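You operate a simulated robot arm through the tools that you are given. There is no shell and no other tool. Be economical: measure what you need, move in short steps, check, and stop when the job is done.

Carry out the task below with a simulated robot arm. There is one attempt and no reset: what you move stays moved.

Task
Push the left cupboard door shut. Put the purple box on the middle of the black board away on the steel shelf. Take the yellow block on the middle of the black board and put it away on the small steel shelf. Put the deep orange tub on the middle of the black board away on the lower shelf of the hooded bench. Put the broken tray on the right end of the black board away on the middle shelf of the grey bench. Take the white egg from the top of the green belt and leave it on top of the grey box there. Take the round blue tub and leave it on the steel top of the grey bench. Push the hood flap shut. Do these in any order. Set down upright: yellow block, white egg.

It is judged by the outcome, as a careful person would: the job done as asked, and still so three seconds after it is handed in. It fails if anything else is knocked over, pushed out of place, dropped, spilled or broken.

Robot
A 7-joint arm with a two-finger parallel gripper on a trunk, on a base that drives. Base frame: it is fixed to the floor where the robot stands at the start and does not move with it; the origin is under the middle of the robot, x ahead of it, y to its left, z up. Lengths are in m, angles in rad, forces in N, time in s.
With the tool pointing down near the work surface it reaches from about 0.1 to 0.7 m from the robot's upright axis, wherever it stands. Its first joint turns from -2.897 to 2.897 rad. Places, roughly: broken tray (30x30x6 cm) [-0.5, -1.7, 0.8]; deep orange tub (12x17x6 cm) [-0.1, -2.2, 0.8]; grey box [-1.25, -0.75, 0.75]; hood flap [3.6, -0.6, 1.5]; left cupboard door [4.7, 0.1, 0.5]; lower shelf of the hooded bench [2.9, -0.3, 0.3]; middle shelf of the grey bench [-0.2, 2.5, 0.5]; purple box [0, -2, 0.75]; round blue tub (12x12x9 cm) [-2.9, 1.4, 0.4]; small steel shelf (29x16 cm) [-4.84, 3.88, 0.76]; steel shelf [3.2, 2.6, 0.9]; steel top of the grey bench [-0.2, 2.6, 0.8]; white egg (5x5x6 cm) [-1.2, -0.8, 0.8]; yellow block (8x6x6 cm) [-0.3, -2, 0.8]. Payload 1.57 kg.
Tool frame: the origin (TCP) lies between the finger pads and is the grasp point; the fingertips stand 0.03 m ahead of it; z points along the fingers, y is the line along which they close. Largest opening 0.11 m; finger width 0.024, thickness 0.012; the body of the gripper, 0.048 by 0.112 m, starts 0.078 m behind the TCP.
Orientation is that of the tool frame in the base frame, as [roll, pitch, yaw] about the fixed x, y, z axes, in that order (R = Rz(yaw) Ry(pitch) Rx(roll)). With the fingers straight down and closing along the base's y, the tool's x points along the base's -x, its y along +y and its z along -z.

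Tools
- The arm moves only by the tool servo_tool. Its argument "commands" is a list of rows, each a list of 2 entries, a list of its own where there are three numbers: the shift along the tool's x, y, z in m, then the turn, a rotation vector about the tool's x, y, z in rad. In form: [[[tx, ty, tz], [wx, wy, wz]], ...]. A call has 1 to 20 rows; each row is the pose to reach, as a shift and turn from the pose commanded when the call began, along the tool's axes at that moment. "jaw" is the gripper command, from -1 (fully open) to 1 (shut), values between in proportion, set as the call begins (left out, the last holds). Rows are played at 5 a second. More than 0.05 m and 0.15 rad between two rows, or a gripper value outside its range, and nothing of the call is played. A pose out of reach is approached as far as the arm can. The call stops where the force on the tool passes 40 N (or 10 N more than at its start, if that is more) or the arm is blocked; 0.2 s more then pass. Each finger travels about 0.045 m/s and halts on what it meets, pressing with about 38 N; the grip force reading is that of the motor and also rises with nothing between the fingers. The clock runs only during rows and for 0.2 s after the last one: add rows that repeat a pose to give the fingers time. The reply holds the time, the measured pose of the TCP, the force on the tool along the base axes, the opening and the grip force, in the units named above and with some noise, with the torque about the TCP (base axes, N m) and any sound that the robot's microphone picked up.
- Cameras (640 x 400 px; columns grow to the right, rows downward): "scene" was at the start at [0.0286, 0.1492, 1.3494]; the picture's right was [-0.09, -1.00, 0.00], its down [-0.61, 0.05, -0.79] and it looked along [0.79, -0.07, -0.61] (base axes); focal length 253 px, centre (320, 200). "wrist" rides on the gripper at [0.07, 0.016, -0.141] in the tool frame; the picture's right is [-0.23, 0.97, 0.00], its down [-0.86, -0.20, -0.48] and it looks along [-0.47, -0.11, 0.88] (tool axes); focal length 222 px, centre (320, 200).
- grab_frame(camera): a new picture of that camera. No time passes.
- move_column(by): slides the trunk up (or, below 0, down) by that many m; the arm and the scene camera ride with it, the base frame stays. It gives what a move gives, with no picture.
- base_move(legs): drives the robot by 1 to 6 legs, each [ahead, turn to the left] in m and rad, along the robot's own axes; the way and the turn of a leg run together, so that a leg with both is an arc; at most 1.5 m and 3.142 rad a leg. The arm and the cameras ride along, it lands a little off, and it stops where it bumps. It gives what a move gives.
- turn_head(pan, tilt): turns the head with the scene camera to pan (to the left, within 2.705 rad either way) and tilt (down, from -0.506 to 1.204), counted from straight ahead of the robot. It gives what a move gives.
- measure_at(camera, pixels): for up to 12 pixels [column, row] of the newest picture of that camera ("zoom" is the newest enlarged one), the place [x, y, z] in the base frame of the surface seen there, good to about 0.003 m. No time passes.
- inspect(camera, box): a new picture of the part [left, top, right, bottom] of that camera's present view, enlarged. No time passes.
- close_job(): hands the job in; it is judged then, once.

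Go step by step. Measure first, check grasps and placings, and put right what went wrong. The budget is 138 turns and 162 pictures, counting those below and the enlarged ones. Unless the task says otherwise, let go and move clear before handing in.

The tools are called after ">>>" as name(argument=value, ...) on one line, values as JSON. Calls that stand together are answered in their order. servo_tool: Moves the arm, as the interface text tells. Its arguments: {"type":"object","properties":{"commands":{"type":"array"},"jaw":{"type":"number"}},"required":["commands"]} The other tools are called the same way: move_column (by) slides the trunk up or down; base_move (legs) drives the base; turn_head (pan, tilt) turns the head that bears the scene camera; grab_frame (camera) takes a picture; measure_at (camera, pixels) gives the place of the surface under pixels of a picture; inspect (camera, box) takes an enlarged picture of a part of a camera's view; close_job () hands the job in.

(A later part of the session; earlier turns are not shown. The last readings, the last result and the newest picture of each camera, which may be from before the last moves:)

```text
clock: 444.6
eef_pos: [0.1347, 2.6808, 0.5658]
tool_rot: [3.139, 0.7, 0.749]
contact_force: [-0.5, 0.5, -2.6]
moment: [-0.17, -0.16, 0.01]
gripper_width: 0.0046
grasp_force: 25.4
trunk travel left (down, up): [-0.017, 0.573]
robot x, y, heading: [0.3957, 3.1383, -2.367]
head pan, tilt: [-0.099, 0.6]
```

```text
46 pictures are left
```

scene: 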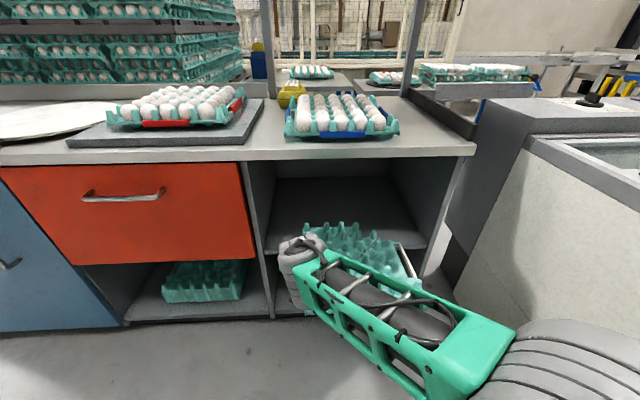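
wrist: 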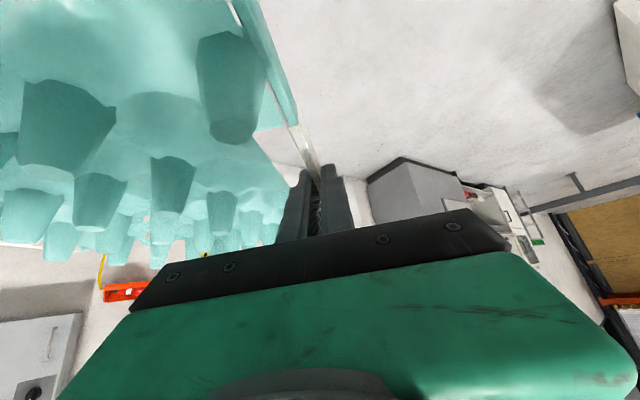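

Tray edge is at the opening, aligned between divider and end panel. Lower 2.5 cm and drive 0.2 further in.

>>> servo_tool(commands=[[[0.0097, 0, 0.0115], [0, 0, 0]], [[0.0161, 0, 0.0191], [0, 0, 0]], [[0.0161, 0, 0.0191], [0, 0, 0]]])

>>> base_move(legs=[[0.2, 0]])

>>> grab_frame(camera="scene")

```text
clock: 445.4
eef_pos: [0.1369, 2.6808, 0.542]
tool_rot: [3.139, 0.701, 0.748]
contact_force: [0.9, -0.5, -2.3]
moment: [-0.18, -0.2, -0.02]
gripper_width: 0.0044
grasp_force: 25.3
trunk travel left (down, up): [-0.017, 0.573]
robot x, y, heading: [0.403, 3.1399, -2.37]
head pan, tilt: [-0.099, 0.6]
```

```text
clock: 447.0
eef_pos: [-0.006, 2.5378, 0.54]
tool_rot: [3.138, 0.701, 0.75]
contact_force: [0.7, 0.3, -1.9]
moment: [-0.18, -0.19, 0.0]
gripper_width: 0.0044
grasp_force: 24.8
trunk travel left (down, up): [-0.017, 0.573]
robot x, y, heading: [0.2562, 2.9966, -2.37]
head pan, tilt: [-0.099, 0.6]
```

```text
45 pictures are left
```

scene: 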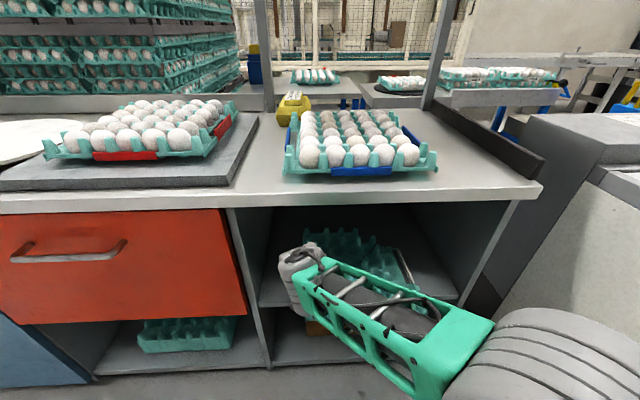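

Now push the arm forward 0.1 m inside, watching the force.

>>> servo_tool(commands=[[[-0.0229, 0, 0.0193], [0, 0, 0]], [[-0.0459, 0, 0.0387], [0, 0, 0]], [[-0.0688, 0, 0.058], [0, 0, 0]], [[-0.0803, 0, 0.0677], [0, 0, 0]], [[-0.0803, 0, 0.0677], [0, 0, 0]]])

>>> grab_frame(camera="scene")

>>> measure_at(camera="scene", pixels=[[380, 250], [410, 260], [400, 275], [340, 235], [300, 250], [430, 280]])

```text
clock: 448.2
eef_pos: [-0.0832, 2.4683, 0.542]
tool_rot: [3.139, 0.699, 0.751]
contact_force: [0.1, -0.1, -1.8]
moment: [-0.17, -0.18, -0.01]
gripper_width: 0.0047
grasp_force: 25.7
trunk travel left (down, up): [-0.017, 0.573]
robot x, y, heading: [0.2586, 2.998, -2.364]
head pan, tilt: [-0.099, 0.6]
```

```text
44 pictures are left
```

scene: 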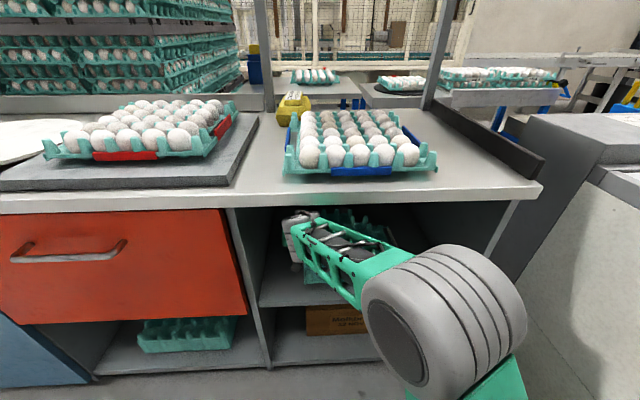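

```text
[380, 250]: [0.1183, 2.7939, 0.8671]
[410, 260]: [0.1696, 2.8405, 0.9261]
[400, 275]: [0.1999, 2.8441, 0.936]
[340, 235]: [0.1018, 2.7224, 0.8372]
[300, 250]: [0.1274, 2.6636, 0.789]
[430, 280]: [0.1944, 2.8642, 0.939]
```

Inside with the forearm below the top. Lower until contact.

>>> servo_tool(commands=[[[0.0097, 0, 0.0115], [0, 0, 0]], [[0.0161, 0, 0.0191], [0, 0, 0]], [[0.02, 0, 0.0237], [0, 0, 0]], [[0.0226, 0, 0.0268], [0, 0, 0]], [[0.0239, 0, 0.0283], [0, 0, 0]], [[0.0239, 0, 0.0283], [0, 0, 0]]])

>>> inspect(camera="scene", box=[230, 190, 470, 330])

```text
clock: 449.6
eef_pos: [-0.0827, 2.4674, 0.5048]
tool_rot: [3.137, 0.7, 0.75]
contact_force: [0.8, -1.0, -0.4]
moment: [0.17, -0.09, 0.02]
gripper_width: 0.0045
grasp_force: 24.8
trunk travel left (down, up): [-0.017, 0.573]
robot x, y, heading: [0.257, 2.9966, -2.363]
head pan, tilt: [-0.099, 0.6]
```

```text
2.67 times, centred on (350, 260) of scene
```

zoom: 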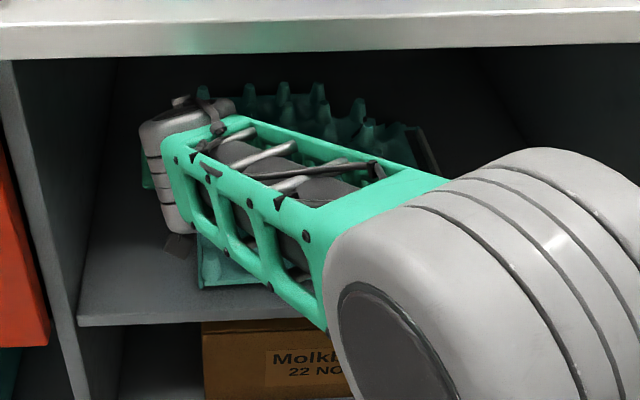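

Weight has come off the gripper. Ease 2 mm lower, open to 11 mm, and lift straight out.

>>> servo_tool(commands=[[[0.0007, 0, 0.0008], [0, 0, 0]], [[0.0013, 0, 0.0015], [0, 0, 0]], [[0.0013, 0, 0.0015], [0, 0, 0]]])

>>> servo_tool(commands=[[[0, 0, 0], [0, 0, 0]], [[0, 0, 0], [0, 0, 0]], [[0, 0, 0], [0, 0, 0]]], jaw=0.8)

>>> servo_tool(commands=[[[-0.0064, 0, -0.0076], [0, 0, 0]], [[-0.0161, 0, -0.0191], [0, 0, 0]], [[-0.0258, 0, -0.0306], [0, 0, 0]], [[-0.0355, 0, -0.042], [0, 0, 0]], [[-0.0452, 0, -0.0535], [0, 0, 0]], [[-0.0452, 0, -0.0535], [0, 0, 0]]])

>>> grab_frame(camera="wrist")

```text
clock: 450.4
eef_pos: [-0.0831, 2.4672, 0.5044]
tool_rot: [3.138, 0.705, 0.748]
contact_force: [2.0, 3.3, 9.6]
moment: [0.33, -0.17, -0.04]
gripper_width: 0.0045
grasp_force: 24.9
trunk travel left (down, up): [-0.017, 0.573]
robot x, y, heading: [0.2556, 2.9994, -2.367]
head pan, tilt: [-0.099, 0.6]
```

```text
clock: 451.2
eef_pos: [-0.0831, 2.4683, 0.5031]
tool_rot: [3.138, 0.699, 0.751]
contact_force: [-0.4, -0.5, 0.1]
moment: [0.03, -0.01, 0.0]
gripper_width: 0.0114
grasp_force: 0.1
trunk travel left (down, up): [-0.017, 0.573]
robot x, y, heading: [0.2535, 2.9934, -2.368]
head pan, tilt: [-0.099, 0.6]
```

```text
clock: 452.8
eef_pos: [-0.0787, 2.4794, 0.5492]
tool_rot: [-3.119, 0.655, 0.767]
contact_force: [0.2, 0.4, 0.8]
moment: [0.01, 0.0, 0.04]
gripper_width: 0.011
grasp_force: 0.0
trunk travel left (down, up): [-0.017, 0.573]
robot x, y, heading: [0.2571, 3.0001, -2.361]
head pan, tilt: [-0.099, 0.6]
stopped in row 6: the arm was blocked; the commanded pose is now the measured one
```

```text
42 pictures are left
```

wrist: 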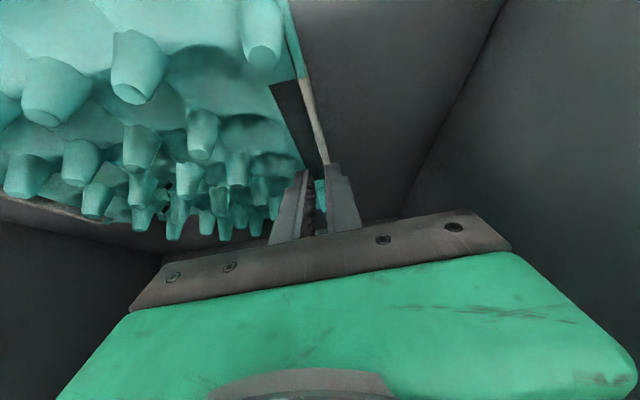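

The forearm touched the underside while rising, but the fingertips (z≈0.52) are already clear of the bar (0.497). Ease off, shift 3.5 cm left away from the tray, and back out.

>>> servo_tool(commands=[[[0.002, 0.01, 0.002], [0, 0, 0]], [[0.002, 0.022, 0.002], [0, 0, 0]], [[0.002, 0.035, 0.002], [0, 0, 0]]])

>>> grab_frame(camera="wrist")

```text
clock: 453.6
eef_pos: [-0.0544, 2.4484, 0.5522]
tool_rot: [-3.129, 0.668, 0.764]
contact_force: [0.7, -0.1, 0.1]
moment: [0.0, 0.0, -0.01]
gripper_width: 0.0111
grasp_force: 0.0
trunk travel left (down, up): [-0.017, 0.573]
robot x, y, heading: [0.2536, 2.9975, -2.362]
head pan, tilt: [-0.099, 0.6]
```

```text
41 pictures are left
```

wrist: 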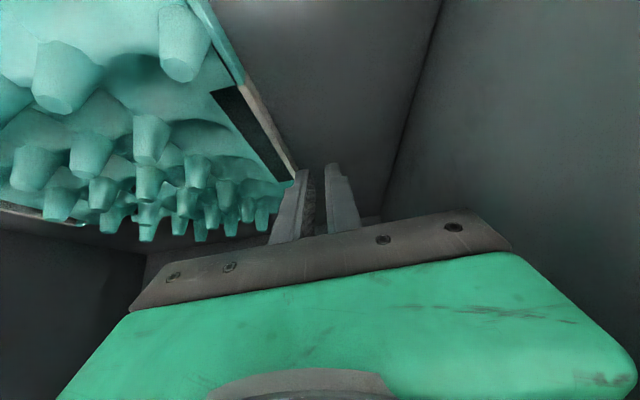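

Fingers are clear of the tray. Back out and verify.

>>> base_move(legs=[[-0.45, 0]])

>>> grab_frame(camera="scene")

>>> turn_head(pan=-1.5, tilt=0.35)

>>> grab_frame(camera="scene")

>>> measure_at(camera="scene", pixels=[[100, 250], [200, 250], [300, 250], [400, 250], [300, 200], [200, 180], [400, 180], [250, 150], [350, 150], [100, 180], [500, 200], [320, 300]])

```text
clock: 456.3
eef_pos: [0.2641, 2.7655, 0.5492]
tool_rot: [-3.123, 0.665, 0.764]
contact_force: [-0.2, 0.3, 0.2]
moment: [0.0, -0.01, -0.01]
gripper_width: 0.0109
grasp_force: 0.0
trunk travel left (down, up): [-0.017, 0.573]
robot x, y, heading: [0.5757, 3.3091, -2.369]
head pan, tilt: [-0.099, 0.6]
```

```text
40 pictures are left
```

scene: 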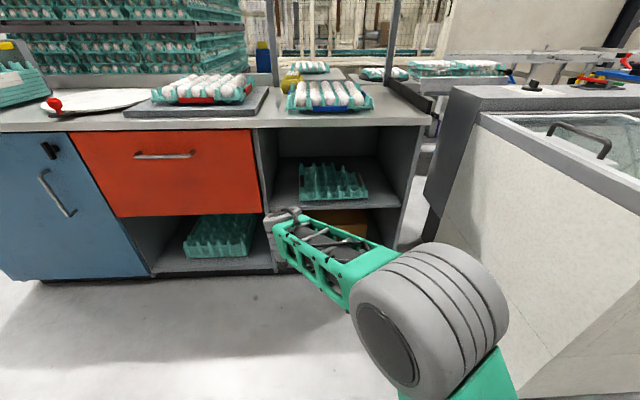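

```text
clock: 457.9
eef_pos: [0.2639, 2.7657, 0.5516]
tool_rot: [-3.125, 0.665, 0.764]
contact_force: [-0.3, 0.5, -0.5]
moment: [-0.03, 0.0, 0.03]
gripper_width: 0.011
grasp_force: 0.1
trunk travel left (down, up): [-0.017, 0.573]
robot x, y, heading: [0.5751, 3.311, -2.366]
head pan, tilt: [-1.499, 0.351]
```

```text
39 pictures are left
```

scene: 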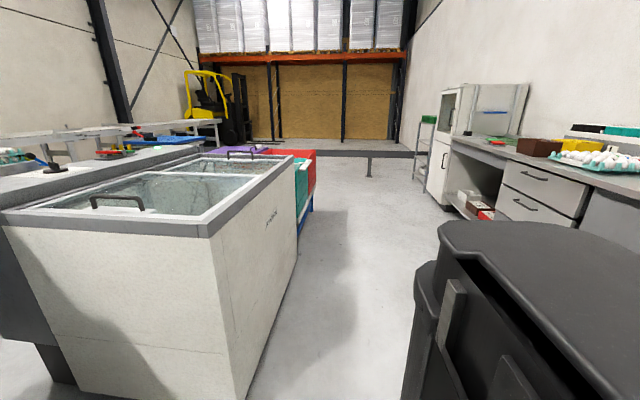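

```text
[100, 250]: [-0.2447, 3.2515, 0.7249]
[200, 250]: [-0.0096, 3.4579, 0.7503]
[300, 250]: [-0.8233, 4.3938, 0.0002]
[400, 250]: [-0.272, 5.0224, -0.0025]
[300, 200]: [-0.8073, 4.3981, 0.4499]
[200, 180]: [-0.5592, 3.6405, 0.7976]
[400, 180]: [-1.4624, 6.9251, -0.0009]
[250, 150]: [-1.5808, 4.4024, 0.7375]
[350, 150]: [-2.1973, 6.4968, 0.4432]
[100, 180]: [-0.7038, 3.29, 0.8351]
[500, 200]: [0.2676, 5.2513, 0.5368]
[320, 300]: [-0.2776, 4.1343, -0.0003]
```

Tray rests well on the middle shelf. Raise the column, straighten the arm, and go back to the board for the yellow block.

>>> move_column(by=0.4)

>>> servo_tool(commands=[[[-0.02, 0, -0.03], [0, 0.11, 0]], [[-0.03, 0, -0.06], [0, 0.22, 0]], [[-0.03, 0, -0.09], [0, 0.33, 0]], [[-0.03, 0, -0.12], [0, 0.44, 0]], [[-0.03, 0, -0.15], [0, 0.55, 0]], [[-0.03, 0, -0.17], [-0.0, 0.66, 0]], [[-0.03, 0, -0.17], [0, 0.66, 0]]], jaw=-1)

>>> base_move(legs=[[0, 1.435], [1.46, 0], [0.17, 0], [0, -0.752], [0.806, 0], [0, -0.357]])

>>> move_column(by=0.17)

>>> turn_head(pan=0.0, tilt=0.85)

```text
clock: 461.7
eef_pos: [0.2645, 2.7659, 0.949]
tool_rot: [-3.123, 0.665, 0.764]
contact_force: [0.0, 0.2, 0.4]
moment: [-0.03, -0.02, 0.01]
gripper_width: 0.0111
grasp_force: 0.0
trunk travel left (down, up): [-0.417, 0.173]
robot x, y, heading: [0.5769, 3.3073, -2.363]
head pan, tilt: [-1.499, 0.351]
```

```text
clock: 463.3
eef_pos: [0.3219, 2.8036, 1.0976]
tool_rot: [3.135, 0.018, 0.755]
contact_force: [0.2, -0.1, 0.0]
moment: [0.0, 0.01, 0.01]
gripper_width: 0.11
grasp_force: 0.1
out of reach, approached as far as the arm can: row 6, 7
trunk travel left (down, up): [-0.417, 0.173]
robot x, y, heading: [0.5777, 3.3107, -2.366]
head pan, tilt: [-1.499, 0.351]
```

```text
clock: 482.2
eef_pos: [1.3745, 0.6324, 1.0975]
tool_rot: [3.134, 0.021, 1.074]
contact_force: [-0.3, 0.1, 0.2]
moment: [0.03, -0.02, 0.04]
gripper_width: 0.11
grasp_force: 0.1
trunk travel left (down, up): [-0.417, 0.173]
robot x, y, heading: [1.4602, 1.1948, -2.046]
head pan, tilt: [-1.499, 0.351]
```

```text
clock: 484.1
eef_pos: [1.3752, 0.6329, 1.2685]
tool_rot: [3.134, 0.02, 1.074]
contact_force: [0.3, -0.3, -0.1]
moment: [0.04, -0.02, -0.03]
gripper_width: 0.1099
grasp_force: 0.2
trunk travel left (down, up): [-0.587, 0.003]
robot x, y, heading: [1.4596, 1.1926, -2.042]
head pan, tilt: [-1.499, 0.351]
```

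```text
clock: 485.7
eef_pos: [1.3744, 0.6329, 1.2685]
tool_rot: [3.132, 0.022, 1.074]
contact_force: [0.6, -0.2, 0.2]
moment: [0.03, -0.02, -0.04]
gripper_width: 0.1102
grasp_force: 0.0
trunk travel left (down, up): [-0.587, 0.003]
robot x, y, heading: [1.4564, 1.1958, -2.044]
head pan, tilt: [0.0, 0.85]
```

Continue to the front of the yellow block.

>>> base_move(legs=[[1.457, 0], [0, 0.176], [1.433, 0], [0, -0.601], [0.2, 0]])

>>> grab_frame(camera="scene")

>>> inspect(camera="scene", box=[260, 150, 420, 260])

```text
clock: 503.1
eef_pos: [-0.0911, -2.0554, 1.2674]
tool_rot: [3.134, 0.018, 0.65]
contact_force: [-0.3, -0.6, 0.9]
moment: [0.01, -0.02, 0.0]
gripper_width: 0.1103
grasp_force: 0.1
trunk travel left (down, up): [-0.587, 0.003]
robot x, y, heading: [0.2163, -1.5764, -2.471]
head pan, tilt: [0.0, 0.85]
```

```text
38 pictures are left
```

scene: 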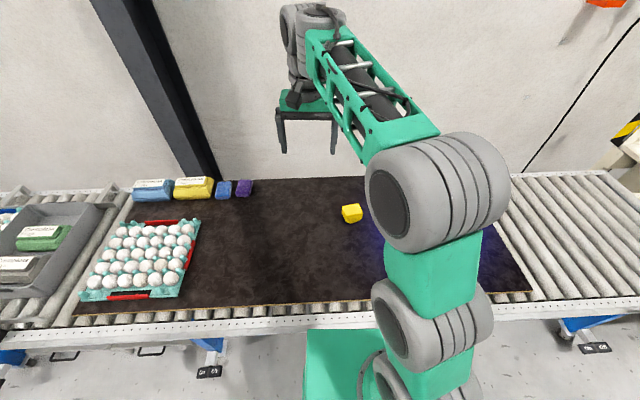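

```text
3.64 times, centred on (340, 205) of scene
```

zoom: 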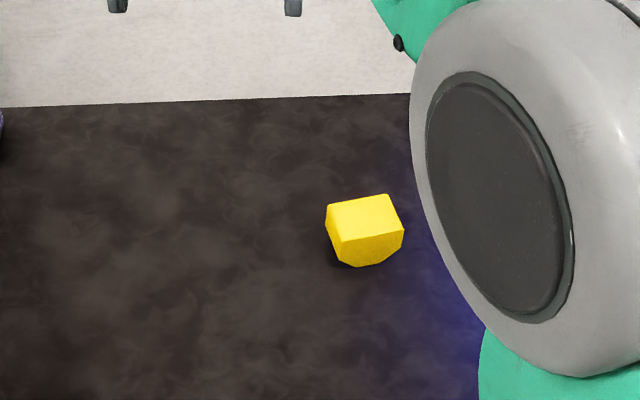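

Measure the block's top face, then hover the wrist camera over it.

>>> measure_at(camera="zoom", pixels=[[331, 208], [385, 198], [400, 229], [346, 237], [365, 218], [365, 250], [350, 255], [390, 250], [332, 225]])

>>> servo_tool(commands=[[[0.01, -0.035, 0.03], [0, 0, 0]], [[0.02, -0.07, 0.06], [0, 0, 0]], [[0.02, -0.1, 0.09], [0, 0, 0]], [[0.02, -0.13, 0.12], [0, 0, 0]], [[0.02, -0.13, 0.16], [0, 0, 0]], [[0.02, -0.13, 0.19], [0, 0, 0]], [[0.02, -0.13, 0.19], [0, 0, 0]]])

>>> grab_frame(camera="wrist")

```text
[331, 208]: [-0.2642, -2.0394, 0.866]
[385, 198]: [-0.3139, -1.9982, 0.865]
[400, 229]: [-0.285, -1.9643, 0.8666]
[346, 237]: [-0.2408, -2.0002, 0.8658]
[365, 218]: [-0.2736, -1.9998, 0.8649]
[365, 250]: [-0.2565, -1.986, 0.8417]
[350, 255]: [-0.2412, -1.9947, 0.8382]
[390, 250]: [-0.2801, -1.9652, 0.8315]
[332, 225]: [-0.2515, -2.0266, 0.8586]
```

```text
clock: 504.8
eef_pos: [-0.1545, -1.9447, 1.0772]
tool_rot: [3.134, 0.021, 0.649]
contact_force: [-0.4, 0.2, -0.6]
moment: [0.0, 0.05, 0.01]
gripper_width: 0.1098
grasp_force: 0.1
trunk travel left (down, up): [-0.587, 0.003]
robot x, y, heading: [0.2148, -1.5781, -2.469]
head pan, tilt: [0.0, 0.85]
```

```text
36 pictures are left
```

wrist: 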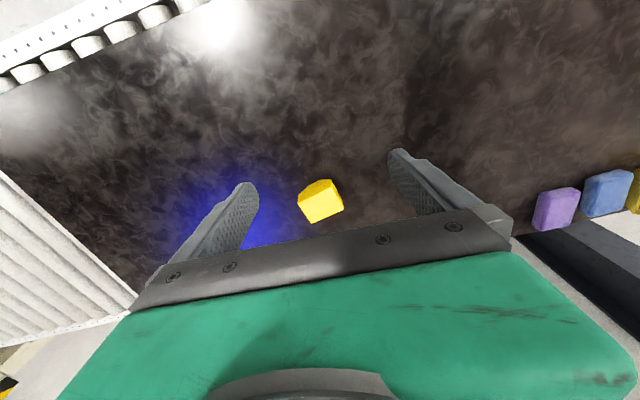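

Block top centre (-0.277,-2.000), about 6.4 cm across, square at yaw 0.877. Move over it and rotate to match.

>>> servo_tool(commands=[[[-0.033, -0.008, 0.03], [0, 0.01, -0.08]], [[-0.066, -0.015, 0.06], [0.007, 0.02, -0.16]], [[-0.1, -0.023, 0.09], [0.007, 0.02, -0.228]], [[-0.131, -0.03, 0.12], [0.007, 0.02, -0.228]], [[-0.131, -0.03, 0.127], [0.007, 0.02, -0.228]], [[-0.131, -0.03, 0.127], [0.007, 0.02, -0.228]]])

>>> grab_frame(camera="wrist")

```text
clock: 506.1
eef_pos: [-0.2795, -2.0021, 0.9527]
tool_rot: [-3.14, 0.002, 0.876]
contact_force: [-0.2, -0.5, 0.2]
moment: [-0.01, -0.02, 0.02]
gripper_width: 0.1102
grasp_force: 0.0
trunk travel left (down, up): [-0.587, 0.003]
robot x, y, heading: [0.2183, -1.5742, -2.472]
head pan, tilt: [0.0, 0.85]
```

```text
35 pictures are left
```

wrist: 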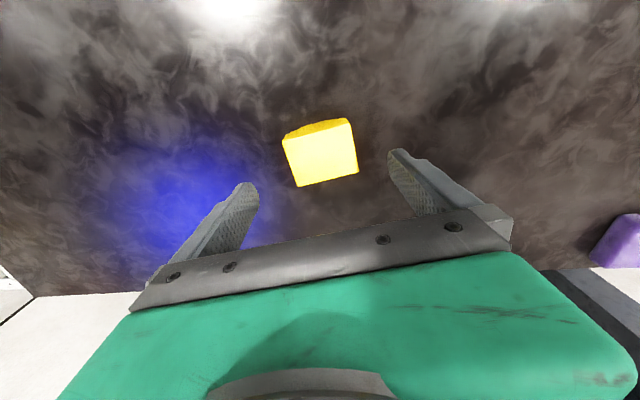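

Centred (top face (322,155) vs expected (320,157)). Descend, close and lift.

>>> servo_tool(commands=[[[0, 0, 0.04], [0, 0, 0]], [[0, 0, 0.08], [0, 0, 0]], [[0, 0, 0.105], [0, 0, 0]], [[0, 0, 0.105], [0, 0, 0]]])

>>> servo_tool(commands=[[[0, 0, 0], [0, 0, 0]], [[0, 0, 0], [0, 0, 0]], [[0, 0, 0], [0, 0, 0]], [[0, 0, 0], [0, 0, 0]], [[0, 0, 0], [0, 0, 0]]], jaw=0.6)

>>> servo_tool(commands=[[[0, 0, -0.02], [0, 0, 0]], [[0, 0, -0.06], [0, 0, 0]], [[0, 0, -0.1], [0, 0, 0]], [[0.03, 0, -0.14], [0, 0, 0]], [[0.06, 0, -0.18], [0, 0, 0]], [[0.09, 0, -0.21], [0, 0, 0]], [[0.12, 0, -0.24], [0, 0, 0]]])

>>> grab_frame(camera="wrist")

```text
clock: 507.1
eef_pos: [-0.278, -2.0021, 0.8464]
tool_rot: [-3.14, 0.002, 0.879]
contact_force: [0.4, -0.6, 0.4]
moment: [-0.02, 0.01, 0.03]
gripper_width: 0.11
grasp_force: 0.2
trunk travel left (down, up): [-0.587, 0.003]
robot x, y, heading: [0.2157, -1.5809, -2.472]
head pan, tilt: [0.0, 0.85]
```

```text
clock: 508.4
eef_pos: [-0.2785, -2.0018, 0.8477]
tool_rot: [-3.139, 0.0, 0.879]
contact_force: [1.4, -1.6, 1.5]
moment: [-0.1, 0.0, 0.09]
gripper_width: 0.0724
grasp_force: 38.4
trunk travel left (down, up): [-0.587, 0.003]
robot x, y, heading: [0.2146, -1.5767, -2.467]
head pan, tilt: [0.0, 0.85]
```

```text
clock: 509.9
eef_pos: [-0.2008, -1.9076, 1.0878]
tool_rot: [-3.14, -0.001, 0.879]
contact_force: [-0.1, -0.5, -3.8]
moment: [0.04, 0.0, -0.03]
gripper_width: 0.0721
grasp_force: 38.2
trunk travel left (down, up): [-0.587, 0.003]
robot x, y, heading: [0.2179, -1.5735, -2.477]
head pan, tilt: [0.0, 0.85]
```

```text
34 pictures are left
```

wrist: 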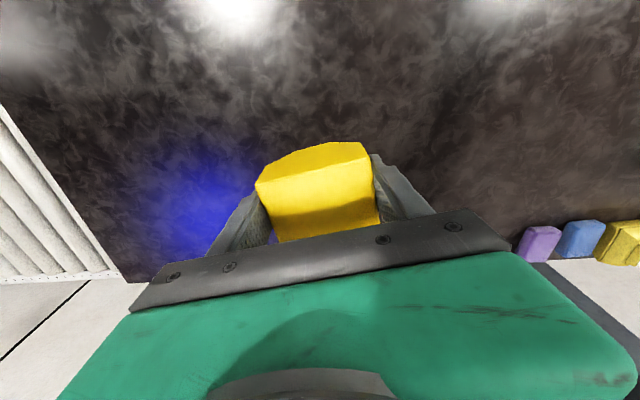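

Block held. Back off and drive toward the corridor between machine and pallets, then look ahead.

>>> base_move(legs=[[-0.3, 0], [0, -1.586], [1.45, 0], [0.189, 0], [0, 0.094], [0.8, 0]])

>>> turn_head(pan=0.0, tilt=0.35)

>>> grab_frame(camera="scene")

>>> measure_at(camera="scene", pixels=[[250, 380], [150, 300], [200, 250], [250, 220], [200, 200], [150, 200], [400, 300], [450, 250], [350, 200], [300, 180], [500, 300], [250, 180]])

```text
clock: 528.2
eef_pos: [-1.4103, 0.9082, 1.0863]
tool_rot: [-3.138, -0.001, -0.632]
contact_force: [0.7, 0.0, -3.0]
moment: [0.0, -0.03, -0.01]
gripper_width: 0.0715
grasp_force: 38.3
trunk travel left (down, up): [-0.587, 0.003]
robot x, y, heading: [-1.0509, 0.5077, 2.306]
head pan, tilt: [0.0, 0.85]
```

```text
clock: 529.1
eef_pos: [-1.4109, 0.9076, 1.0865]
tool_rot: [-3.14, 0.0, -0.632]
contact_force: [0.5, -0.3, -3.4]
moment: [0.04, -0.02, 0.01]
gripper_width: 0.0716
grasp_force: 38.6
trunk travel left (down, up): [-0.587, 0.003]
robot x, y, heading: [-1.053, 0.5146, 2.306]
head pan, tilt: [0.0, 0.351]
```

```text
33 pictures are left
```

scene: 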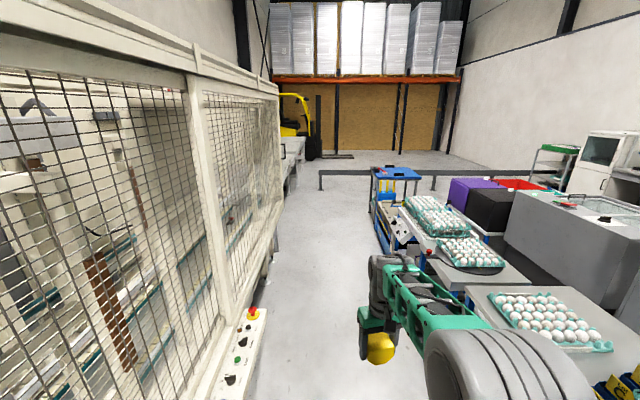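

```text
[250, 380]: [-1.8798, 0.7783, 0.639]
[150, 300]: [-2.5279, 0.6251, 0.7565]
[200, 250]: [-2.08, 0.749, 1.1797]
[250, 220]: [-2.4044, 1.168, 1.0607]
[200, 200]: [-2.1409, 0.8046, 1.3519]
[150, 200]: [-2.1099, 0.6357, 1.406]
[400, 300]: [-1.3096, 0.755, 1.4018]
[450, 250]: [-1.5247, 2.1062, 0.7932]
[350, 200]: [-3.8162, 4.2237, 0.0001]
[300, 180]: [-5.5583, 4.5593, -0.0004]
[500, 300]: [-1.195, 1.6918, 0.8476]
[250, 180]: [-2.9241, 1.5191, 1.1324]
```

Corridor ahead is clear. Drive 3 m along it and look for the small shelf.

>>> base_move(legs=[[1.5, 0], [1.4, 0]])

>>> turn_head(pan=0.55, tilt=0.45)

>>> grab_frame(camera="scene")

>>> measure_at(camera="scene", pixels=[[100, 250], [200, 250], [300, 250], [200, 200], [300, 200], [350, 200], [250, 180], [350, 170], [400, 200], [300, 300], [400, 250], [300, 170]])

```text
clock: 543.1
eef_pos: [-3.375, 3.0442, 1.0871]
tool_rot: [-3.14, 0.0, -0.618]
contact_force: [-0.7, -0.6, -4.0]
moment: [-0.05, -0.03, 0.02]
gripper_width: 0.0716
grasp_force: 37.8
trunk travel left (down, up): [-0.587, 0.003]
robot x, y, heading: [-3.0161, 2.6577, 2.316]
head pan, tilt: [0.0, 0.351]
```

```text
clock: 544.1
eef_pos: [-3.3744, 3.0453, 1.0871]
tool_rot: [-3.142, 0.0, -0.619]
contact_force: [-0.4, 0.8, -2.3]
moment: [-0.01, 0.01, 0.03]
gripper_width: 0.0717
grasp_force: 37.7
trunk travel left (down, up): [-0.587, 0.003]
robot x, y, heading: [-3.0116, 2.6512, 2.32]
head pan, tilt: [0.55, 0.45]
```

```text
32 pictures are left
```

scene: 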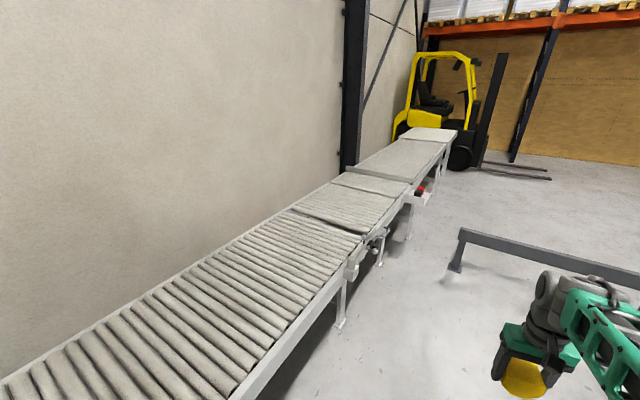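

```text
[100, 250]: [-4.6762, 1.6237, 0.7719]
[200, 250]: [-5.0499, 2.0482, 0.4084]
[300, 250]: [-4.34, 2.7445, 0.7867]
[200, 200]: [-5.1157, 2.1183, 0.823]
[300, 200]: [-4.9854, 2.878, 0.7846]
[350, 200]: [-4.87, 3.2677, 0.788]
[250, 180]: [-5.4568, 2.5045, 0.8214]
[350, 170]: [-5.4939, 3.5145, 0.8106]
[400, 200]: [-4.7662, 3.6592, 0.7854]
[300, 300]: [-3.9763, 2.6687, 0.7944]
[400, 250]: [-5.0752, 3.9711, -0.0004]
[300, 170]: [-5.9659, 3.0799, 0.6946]
```

The small shelf should be near (420,190) by the conveyor. Zoom in.

>>> inspect(camera="scene", box=[340, 155, 460, 250])

>>> measure_at(camera="zoom", pixels=[[420, 150], [400, 190], [430, 190], [370, 200], [450, 160], [440, 200], [380, 215], [320, 140], [470, 180], [180, 290]])

```text
4.21 times, centred on (400, 202) of scene
```

zoom: 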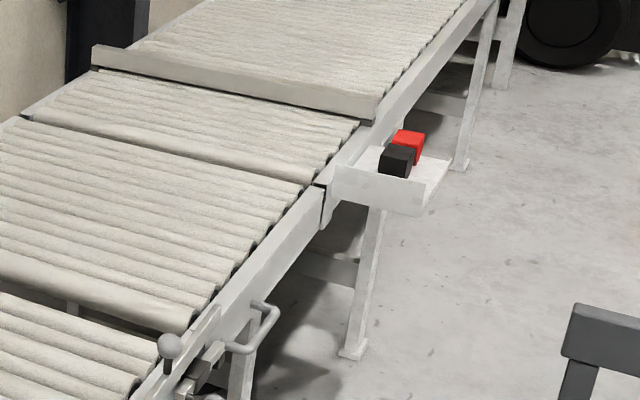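

```text
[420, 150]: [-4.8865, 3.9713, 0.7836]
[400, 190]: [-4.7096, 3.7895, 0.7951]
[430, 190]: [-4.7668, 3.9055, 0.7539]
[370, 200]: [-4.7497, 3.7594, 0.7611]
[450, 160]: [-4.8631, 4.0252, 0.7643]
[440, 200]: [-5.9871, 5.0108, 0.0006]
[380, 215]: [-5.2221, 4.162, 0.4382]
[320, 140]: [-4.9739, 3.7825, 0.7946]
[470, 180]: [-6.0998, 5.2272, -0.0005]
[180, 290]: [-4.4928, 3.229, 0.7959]
```

Measure the barrier rail's end so I can plan the stand position.

>>> measure_at(camera="scene", pixels=[[455, 265], [465, 236], [520, 252], [600, 275], [345, 320], [380, 265]])

>>> base_move(legs=[[0.75, 0]])

>>> turn_head(pan=0.5, tilt=0.65)

>>> grab_frame(camera="scene")

```text
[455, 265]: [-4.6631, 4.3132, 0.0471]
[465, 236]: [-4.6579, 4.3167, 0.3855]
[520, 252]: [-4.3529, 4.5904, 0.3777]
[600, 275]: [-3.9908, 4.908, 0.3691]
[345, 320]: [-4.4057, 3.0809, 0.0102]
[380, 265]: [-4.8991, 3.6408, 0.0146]
```

```text
clock: 548.2
eef_pos: [-3.8833, 3.5932, 1.0859]
tool_rot: [-3.14, 0.001, -0.618]
contact_force: [0.0, 0.0, -2.3]
moment: [0.01, -0.04, 0.0]
gripper_width: 0.0719
grasp_force: 37.6
trunk travel left (down, up): [-0.587, 0.003]
robot x, y, heading: [-3.5224, 3.2009, 2.316]
head pan, tilt: [0.55, 0.45]
```

```text
clock: 548.9
eef_pos: [-3.8841, 3.5932, 1.087]
tool_rot: [3.141, 0.0, -0.619]
contact_force: [-0.1, 0.2, -2.5]
moment: [0.01, -0.03, -0.02]
gripper_width: 0.0718
grasp_force: 38.1
trunk travel left (down, up): [-0.587, 0.003]
robot x, y, heading: [-3.5217, 3.2019, 2.322]
head pan, tilt: [0.499, 0.649]
```

```text
30 pictures are left
```

scene: 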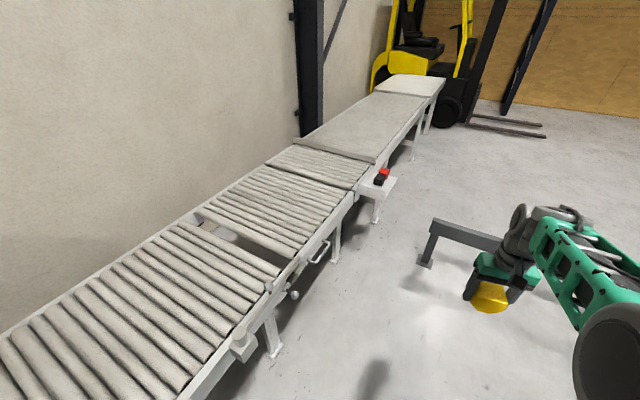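

The rail lies just past the shelf; I can stand at about (-4.22,3.97). Drive there and face the shelf.

>>> base_move(legs=[[1.02, 0], [0, 0.961]])

>>> turn_head(pan=0.0, tilt=0.85)

>>> grab_frame(camera="scene")

```text
clock: 556.6
eef_pos: [-4.7439, 3.8809, 1.0868]
tool_rot: [-3.138, -0.001, 0.342]
contact_force: [-0.4, -0.4, -2.5]
moment: [0.02, -0.01, 0.01]
gripper_width: 0.0717
grasp_force: 38.0
trunk travel left (down, up): [-0.587, 0.003]
robot x, y, heading: [-4.2185, 3.957, -3.005]
head pan, tilt: [0.499, 0.649]
```

```text
clock: 557.6
eef_pos: [-4.7443, 3.8798, 1.0855]
tool_rot: [-3.14, 0.0, 0.343]
contact_force: [0.0, -0.2, -2.9]
moment: [-0.01, -0.01, 0.03]
gripper_width: 0.0718
grasp_force: 38.0
trunk travel left (down, up): [-0.587, 0.003]
robot x, y, heading: [-4.2158, 3.9545, -3.006]
head pan, tilt: [0.0, 0.85]
```

```text
29 pictures are left
```

scene: 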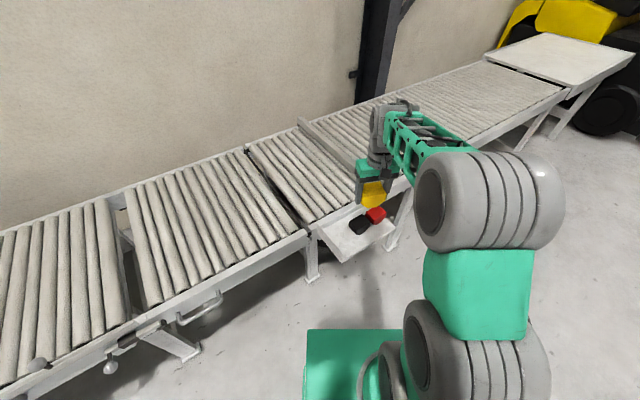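

Zoom on the small shelf, next to the black and red items.

>>> inspect(camera="scene", box=[300, 170, 420, 275])

>>> measure_at(camera="zoom", pixels=[[230, 240], [200, 270], [260, 280], [300, 260], [345, 240], [235, 310], [360, 230], [255, 195], [300, 175], [180, 240], [330, 215], [230, 255]])

```text
3.81 times, centred on (360, 222) of scene
```

zoom: 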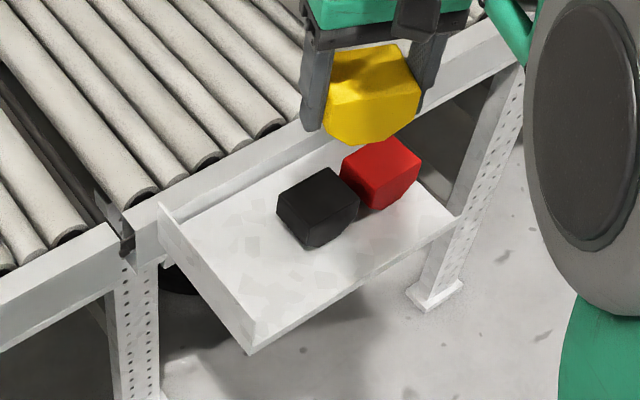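

```text
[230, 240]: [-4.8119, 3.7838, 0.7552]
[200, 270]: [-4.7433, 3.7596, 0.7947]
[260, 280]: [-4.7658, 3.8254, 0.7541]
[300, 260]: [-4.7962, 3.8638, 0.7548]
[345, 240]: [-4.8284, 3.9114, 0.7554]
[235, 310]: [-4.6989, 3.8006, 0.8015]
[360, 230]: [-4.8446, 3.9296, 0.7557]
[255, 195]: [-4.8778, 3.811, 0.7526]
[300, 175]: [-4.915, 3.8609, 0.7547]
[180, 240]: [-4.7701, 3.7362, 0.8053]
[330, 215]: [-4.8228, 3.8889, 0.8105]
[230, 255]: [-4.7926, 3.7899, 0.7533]
```

Free area is between the end plate (r≈6.01) and the black block. Measure the black block's left side before choosing the exact spot.

>>> measure_at(camera="zoom", pixels=[[280, 205], [282, 215], [300, 240], [305, 245], [305, 228], [270, 215], [285, 235], [325, 172], [165, 215], [250, 345], [195, 215], [245, 335]])

```text
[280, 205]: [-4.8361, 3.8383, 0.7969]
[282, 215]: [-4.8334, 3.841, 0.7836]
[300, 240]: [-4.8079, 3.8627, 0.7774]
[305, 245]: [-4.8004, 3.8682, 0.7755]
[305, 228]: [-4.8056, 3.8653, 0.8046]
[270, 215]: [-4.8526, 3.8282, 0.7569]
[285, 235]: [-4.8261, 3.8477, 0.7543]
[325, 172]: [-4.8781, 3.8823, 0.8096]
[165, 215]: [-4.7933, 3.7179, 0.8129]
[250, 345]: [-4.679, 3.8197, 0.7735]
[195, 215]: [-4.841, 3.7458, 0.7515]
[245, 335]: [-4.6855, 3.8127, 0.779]
```

Place spot: (-4.831,3.846) — 2.5 cm clear of plate and black block. Rotate the gripper and hover there.

>>> servo_tool(commands=[[[-0.01, 0, 0.02], [0, 0, 0.13]], [[-0.02, 0, 0.04], [0, 0, 0.26]], [[-0.03, 0, 0.06], [0, 0, 0.39]], [[-0.04, 0.001, 0.08], [0, 0, 0.52]], [[-0.052, 0.001, 0.1], [0, 0, 0.65]], [[-0.064, 0.002, 0.12], [0, 0, 0.78]], [[-0.076, 0.002, 0.14], [0, 0, 0.91]], [[-0.086, 0.003, 0.16], [0, 0, 1.04]], [[-0.0927, 0.003, 0.185], [0, 0, 1.171]], [[-0.0927, 0.003, 0.2], [0, 0, 1.171]], [[-0.0927, 0.003, 0.2], [0, 0, 1.171]]])

>>> grab_frame(camera="wrist")

>>> inspect(camera="scene", box=[300, 170, 420, 275])

```text
clock: 560.0
eef_pos: [-4.8323, 3.8466, 0.8855]
tool_rot: [-3.141, 0.003, -0.829]
contact_force: [-0.1, 0.4, -3.0]
moment: [-0.01, -0.03, 0.01]
gripper_width: 0.0715
grasp_force: 38.0
trunk travel left (down, up): [-0.587, 0.003]
robot x, y, heading: [-4.2138, 3.9534, -3.006]
head pan, tilt: [0.0, 0.85]
```

```text
27 pictures are left
```

wrist: 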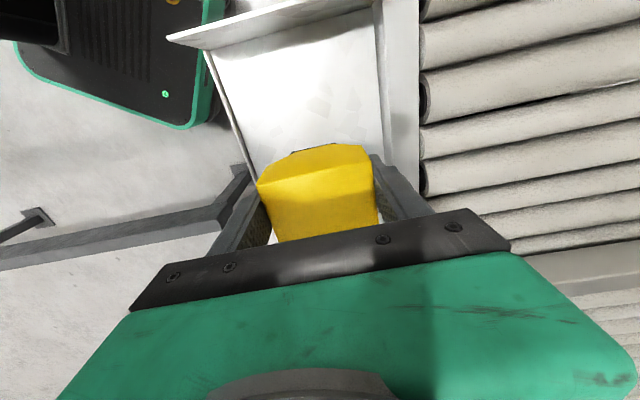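

```text
3.81 times, centred on (360, 222) of scene
```

zoom: 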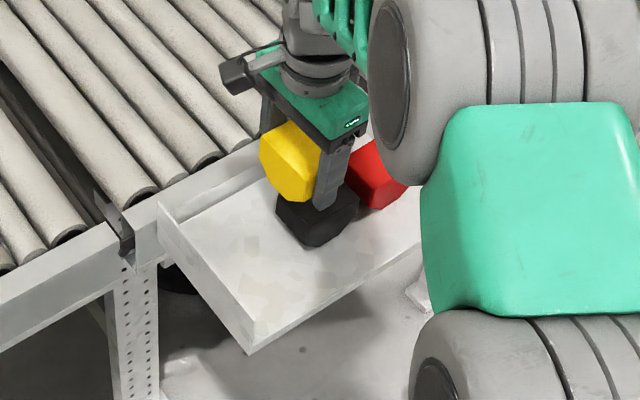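

A dark patch at wrist (315,148) may be the black block closer than I thought; measure it and the shelf.

>>> inspect(camera="wrist", box=[220, 60, 420, 190])

>>> measure_at(camera="wrist", pixels=[[315, 149], [325, 147], [300, 151], [290, 150], [310, 130], [350, 130], [280, 45], [340, 35], [378, 100], [245, 130]])

```text
3.08 times, centred on (320, 125) of wrist
```

zoom: 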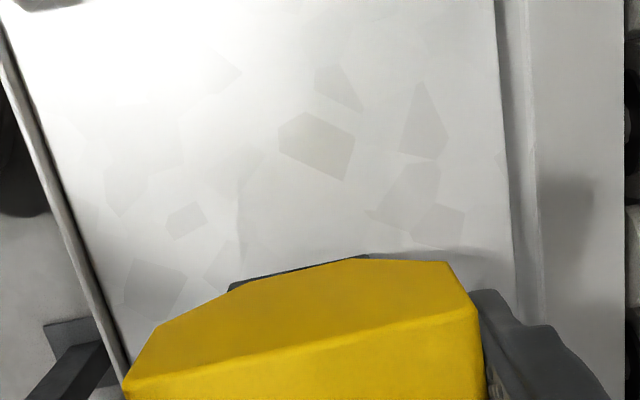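

```text
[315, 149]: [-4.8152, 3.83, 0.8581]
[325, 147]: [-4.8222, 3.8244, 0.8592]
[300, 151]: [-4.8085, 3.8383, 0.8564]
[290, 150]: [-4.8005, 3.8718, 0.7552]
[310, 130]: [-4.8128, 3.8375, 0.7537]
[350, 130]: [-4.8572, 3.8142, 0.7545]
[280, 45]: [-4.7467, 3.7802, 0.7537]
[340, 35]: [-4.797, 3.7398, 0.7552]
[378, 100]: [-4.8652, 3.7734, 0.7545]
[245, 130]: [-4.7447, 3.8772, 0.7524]
```

I found a 1% scale slip in my frame: the block must go 6.2 cm further toward the plate. Shift and re-check.

>>> servo_tool(commands=[[[0.031, -0.005, 0], [0, 0, 0]], [[0.062, -0.01, 0], [0, 0, 0]], [[0.062, -0.01, 0.04], [0, 0, 0]], [[0.062, -0.01, 0.07], [0, 0, 0]], [[0.062, -0.01, 0.07], [0, 0, 0]]])

>>> grab_frame(camera="wrist")

>>> inspect(camera="scene", box=[300, 170, 420, 275])

```text
clock: 561.2
eef_pos: [-4.7824, 3.8073, 0.8165]
tool_rot: [-3.141, 0.001, -0.829]
contact_force: [0.5, 0.2, -2.4]
moment: [0.0, -0.02, 0.03]
gripper_width: 0.0718
grasp_force: 37.9
trunk travel left (down, up): [-0.587, 0.003]
robot x, y, heading: [-4.2183, 3.955, -3.005]
head pan, tilt: [0.0, 0.85]
```

```text
24 pictures are left
```

wrist: 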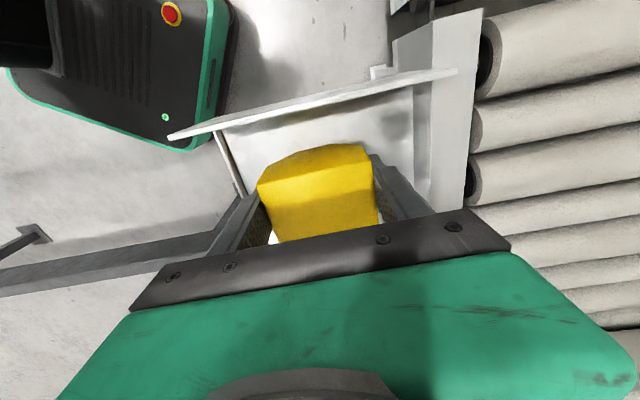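

```text
3.81 times, centred on (360, 222) of scene
```

zoom: 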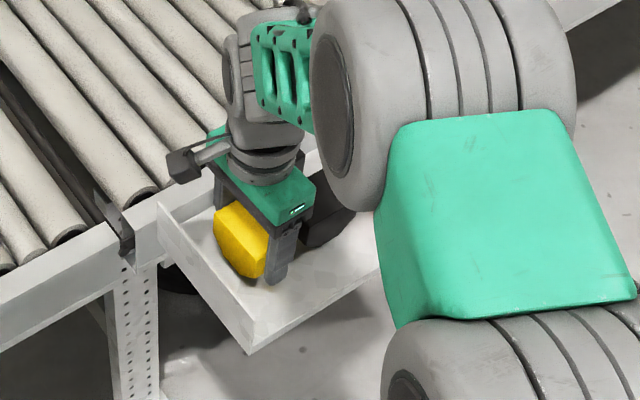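

Block sits between plate and black block. Lower to contact.

>>> servo_tool(commands=[[[0, 0, 0.012], [0, 0, 0]], [[0, 0, 0.02], [0, 0, 0]], [[0, 0, 0.024], [0, 0, 0]], [[0, 0, 0.026], [0, 0, 0]], [[0, 0, 0.027], [0, 0, 0]], [[0, 0, 0.027], [0, 0, 0]]])

```text
clock: 562.6
eef_pos: [-4.7826, 3.8078, 0.7924]
tool_rot: [3.137, 0.003, -0.829]
contact_force: [2.7, 2.1, 17.4]
moment: [0.1, -0.48, -0.04]
gripper_width: 0.0717
grasp_force: 38.2
trunk travel left (down, up): [-0.587, 0.003]
robot x, y, heading: [-4.2176, 3.9566, -3.008]
head pan, tilt: [0.0, 0.85]
```

Contact. Open slightly, rise and retract, then verify.

>>> servo_tool(commands=[[[0, 0, -0.001], [0, 0, 0]], [[0, 0, -0.001], [0, 0, 0]], [[0, 0, -0.001], [0, 0, 0]]], jaw=-0.7)

>>> servo_tool(commands=[[[0, 0, -0.03], [0, 0, 0]], [[0, 0, -0.06], [0, 0, 0]], [[0, 0, -0.1], [0, 0, 0]], [[0, 0, -0.14], [0, 0, 0]], [[0, 0, -0.18], [0, 0, 0]], [[0, -0.04, -0.2], [0, 0, 0]], [[0, -0.08, -0.22], [0, 0, 0]], [[0, -0.12, -0.24], [0, 0, 0]], [[0, -0.16, -0.25], [0, 0, 0]]])

>>> inspect(camera="scene", box=[300, 150, 440, 275])

```text
clock: 563.4
eef_pos: [-4.7818, 3.8083, 0.7912]
tool_rot: [-3.141, 0.002, -0.83]
contact_force: [1.0, 0.5, -0.1]
moment: [-0.01, 0.05, 0.01]
gripper_width: 0.0934
grasp_force: 0.0
trunk travel left (down, up): [-0.587, 0.003]
robot x, y, heading: [-4.2191, 3.9533, -3.002]
head pan, tilt: [0.0, 0.85]
```

```text
clock: 565.4
eef_pos: [-4.6616, 3.9171, 1.0403]
tool_rot: [3.141, 0.0, -0.827]
contact_force: [1.1, -0.3, -0.7]
moment: [-0.02, 0.01, -0.02]
gripper_width: 0.0935
grasp_force: 0.0
trunk travel left (down, up): [-0.587, 0.003]
robot x, y, heading: [-4.2179, 3.951, -3.005]
head pan, tilt: [0.0, 0.85]
```

```text
3.20 times, centred on (370, 212) of scene
```

zoom: 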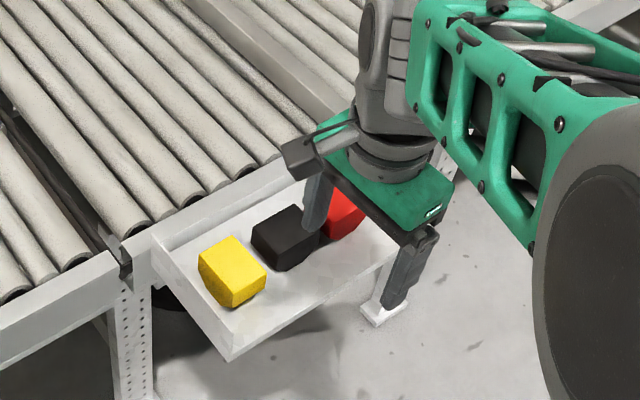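

Yellow block stands on the small shelf. Now drive back along the corridor to the blue tub and face it.

>>> base_move(legs=[[0, 2.178], [1.4, 0], [1.36, 0], [0, -1.571]])

>>> turn_head(pan=0.0, tilt=0.8)

>>> grab_frame(camera="scene")

```text
clock: 587.9
eef_pos: [-2.6454, 1.6595, 1.0398]
tool_rot: [3.139, 0.003, -0.212]
contact_force: [-0.3, -0.5, -0.7]
moment: [-0.02, -0.03, 0.02]
gripper_width: 0.0936
grasp_force: 0.1
trunk travel left (down, up): [-0.587, 0.003]
robot x, y, heading: [-2.3054, 1.9439, -2.384]
head pan, tilt: [0.0, 0.85]
```

```text
clock: 588.5
eef_pos: [-2.6452, 1.6592, 1.04]
tool_rot: [-3.14, 0.003, -0.212]
contact_force: [-0.5, 0.0, -0.2]
moment: [0.03, -0.01, -0.02]
gripper_width: 0.0935
grasp_force: 0.0
trunk travel left (down, up): [-0.587, 0.003]
robot x, y, heading: [-2.3049, 1.9516, -2.389]
head pan, tilt: [0.0, 0.799]
```

```text
21 pictures are left
```

scene: 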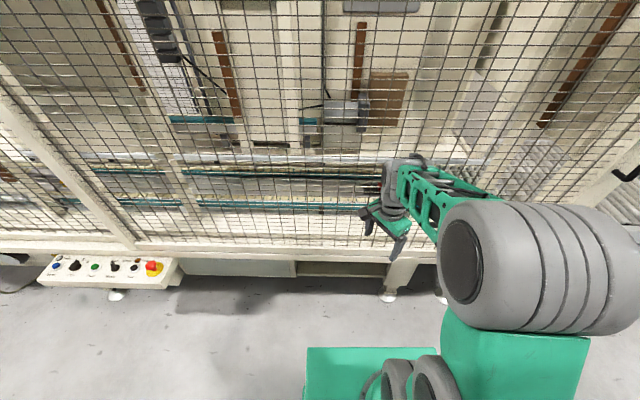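

The tub must be in the recess below the ledge (295–390, 265). Lower the column and look in.

>>> move_column(by=-0.4)

>>> turn_head(pan=-0.1, tilt=0.65)

>>> move_column(by=-0.15)

>>> grab_frame(camera="scene")

>>> measure_at(camera="scene", pixels=[[300, 230], [330, 240], [350, 230], [380, 230], [300, 270], [400, 270], [330, 210], [250, 240], [420, 230], [350, 260]])

```text
clock: 592.3
eef_pos: [-2.6461, 1.6598, 0.6384]
tool_rot: [3.141, 0.001, -0.212]
contact_force: [0.1, 0.0, -0.5]
moment: [-0.02, -0.03, -0.01]
gripper_width: 0.0934
grasp_force: 0.0
trunk travel left (down, up): [-0.187, 0.403]
robot x, y, heading: [-2.3022, 1.9499, -2.39]
head pan, tilt: [0.0, 0.799]
```

```text
clock: 593.0
eef_pos: [-2.6462, 1.6585, 0.6381]
tool_rot: [3.141, 0.003, -0.212]
contact_force: [-0.1, 0.1, 0.2]
moment: [-0.01, -0.03, -0.01]
gripper_width: 0.0936
grasp_force: 0.1
trunk travel left (down, up): [-0.187, 0.403]
robot x, y, heading: [-2.3025, 1.9427, -2.392]
head pan, tilt: [-0.099, 0.649]
```

```text
clock: 594.8
eef_pos: [-2.6456, 1.6588, 0.4903]
tool_rot: [-3.141, 0.001, -0.21]
contact_force: [-0.3, 0.3, 0.3]
moment: [-0.02, 0.0, -0.04]
gripper_width: 0.0934
grasp_force: 0.1
trunk travel left (down, up): [-0.037, 0.553]
robot x, y, heading: [-2.3014, 1.9447, -2.388]
head pan, tilt: [-0.099, 0.649]
```

```text
20 pictures are left
```

scene: 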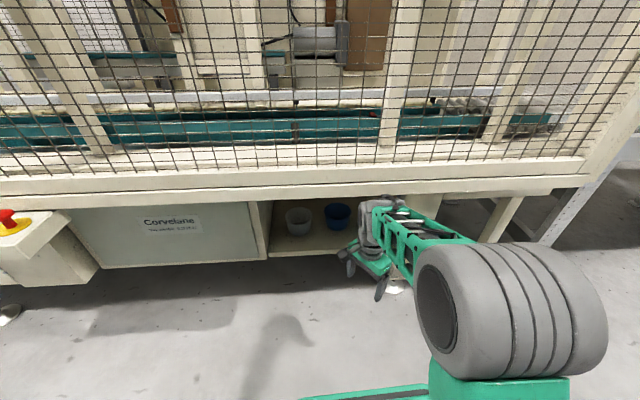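

```text
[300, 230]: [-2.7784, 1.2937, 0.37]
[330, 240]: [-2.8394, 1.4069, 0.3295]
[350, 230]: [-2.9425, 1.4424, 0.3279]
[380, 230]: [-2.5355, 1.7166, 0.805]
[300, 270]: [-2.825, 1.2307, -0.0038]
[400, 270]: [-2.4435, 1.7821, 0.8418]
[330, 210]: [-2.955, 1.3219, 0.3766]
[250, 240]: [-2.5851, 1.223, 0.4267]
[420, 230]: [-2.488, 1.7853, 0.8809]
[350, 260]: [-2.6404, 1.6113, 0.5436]
```

The recess holds a grey bowl (298,220) and the round blue tub (338,215). Zoom and measure.

>>> inspect(camera="scene", box=[255, 175, 395, 275])

>>> measure_at(camera="zoom", pixels=[[340, 140], [370, 128], [425, 135], [380, 205], [345, 180], [385, 160], [240, 170], [200, 240], [300, 255], [60, 150], [300, 105], [250, 60]])

```text
4.00 times, centred on (325, 225) of scene
```

zoom: 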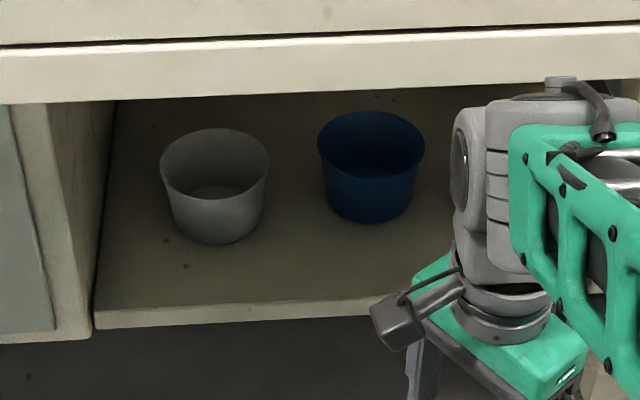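

```text
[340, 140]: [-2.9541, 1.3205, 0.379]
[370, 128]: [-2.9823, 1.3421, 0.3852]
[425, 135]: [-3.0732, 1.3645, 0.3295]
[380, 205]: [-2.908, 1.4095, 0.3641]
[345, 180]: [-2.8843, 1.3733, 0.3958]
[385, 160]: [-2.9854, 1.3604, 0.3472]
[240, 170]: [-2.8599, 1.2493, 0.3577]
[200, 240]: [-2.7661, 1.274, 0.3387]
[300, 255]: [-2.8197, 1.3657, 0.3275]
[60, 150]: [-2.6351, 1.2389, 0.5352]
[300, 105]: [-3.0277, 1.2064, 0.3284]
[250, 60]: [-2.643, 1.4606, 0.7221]
```

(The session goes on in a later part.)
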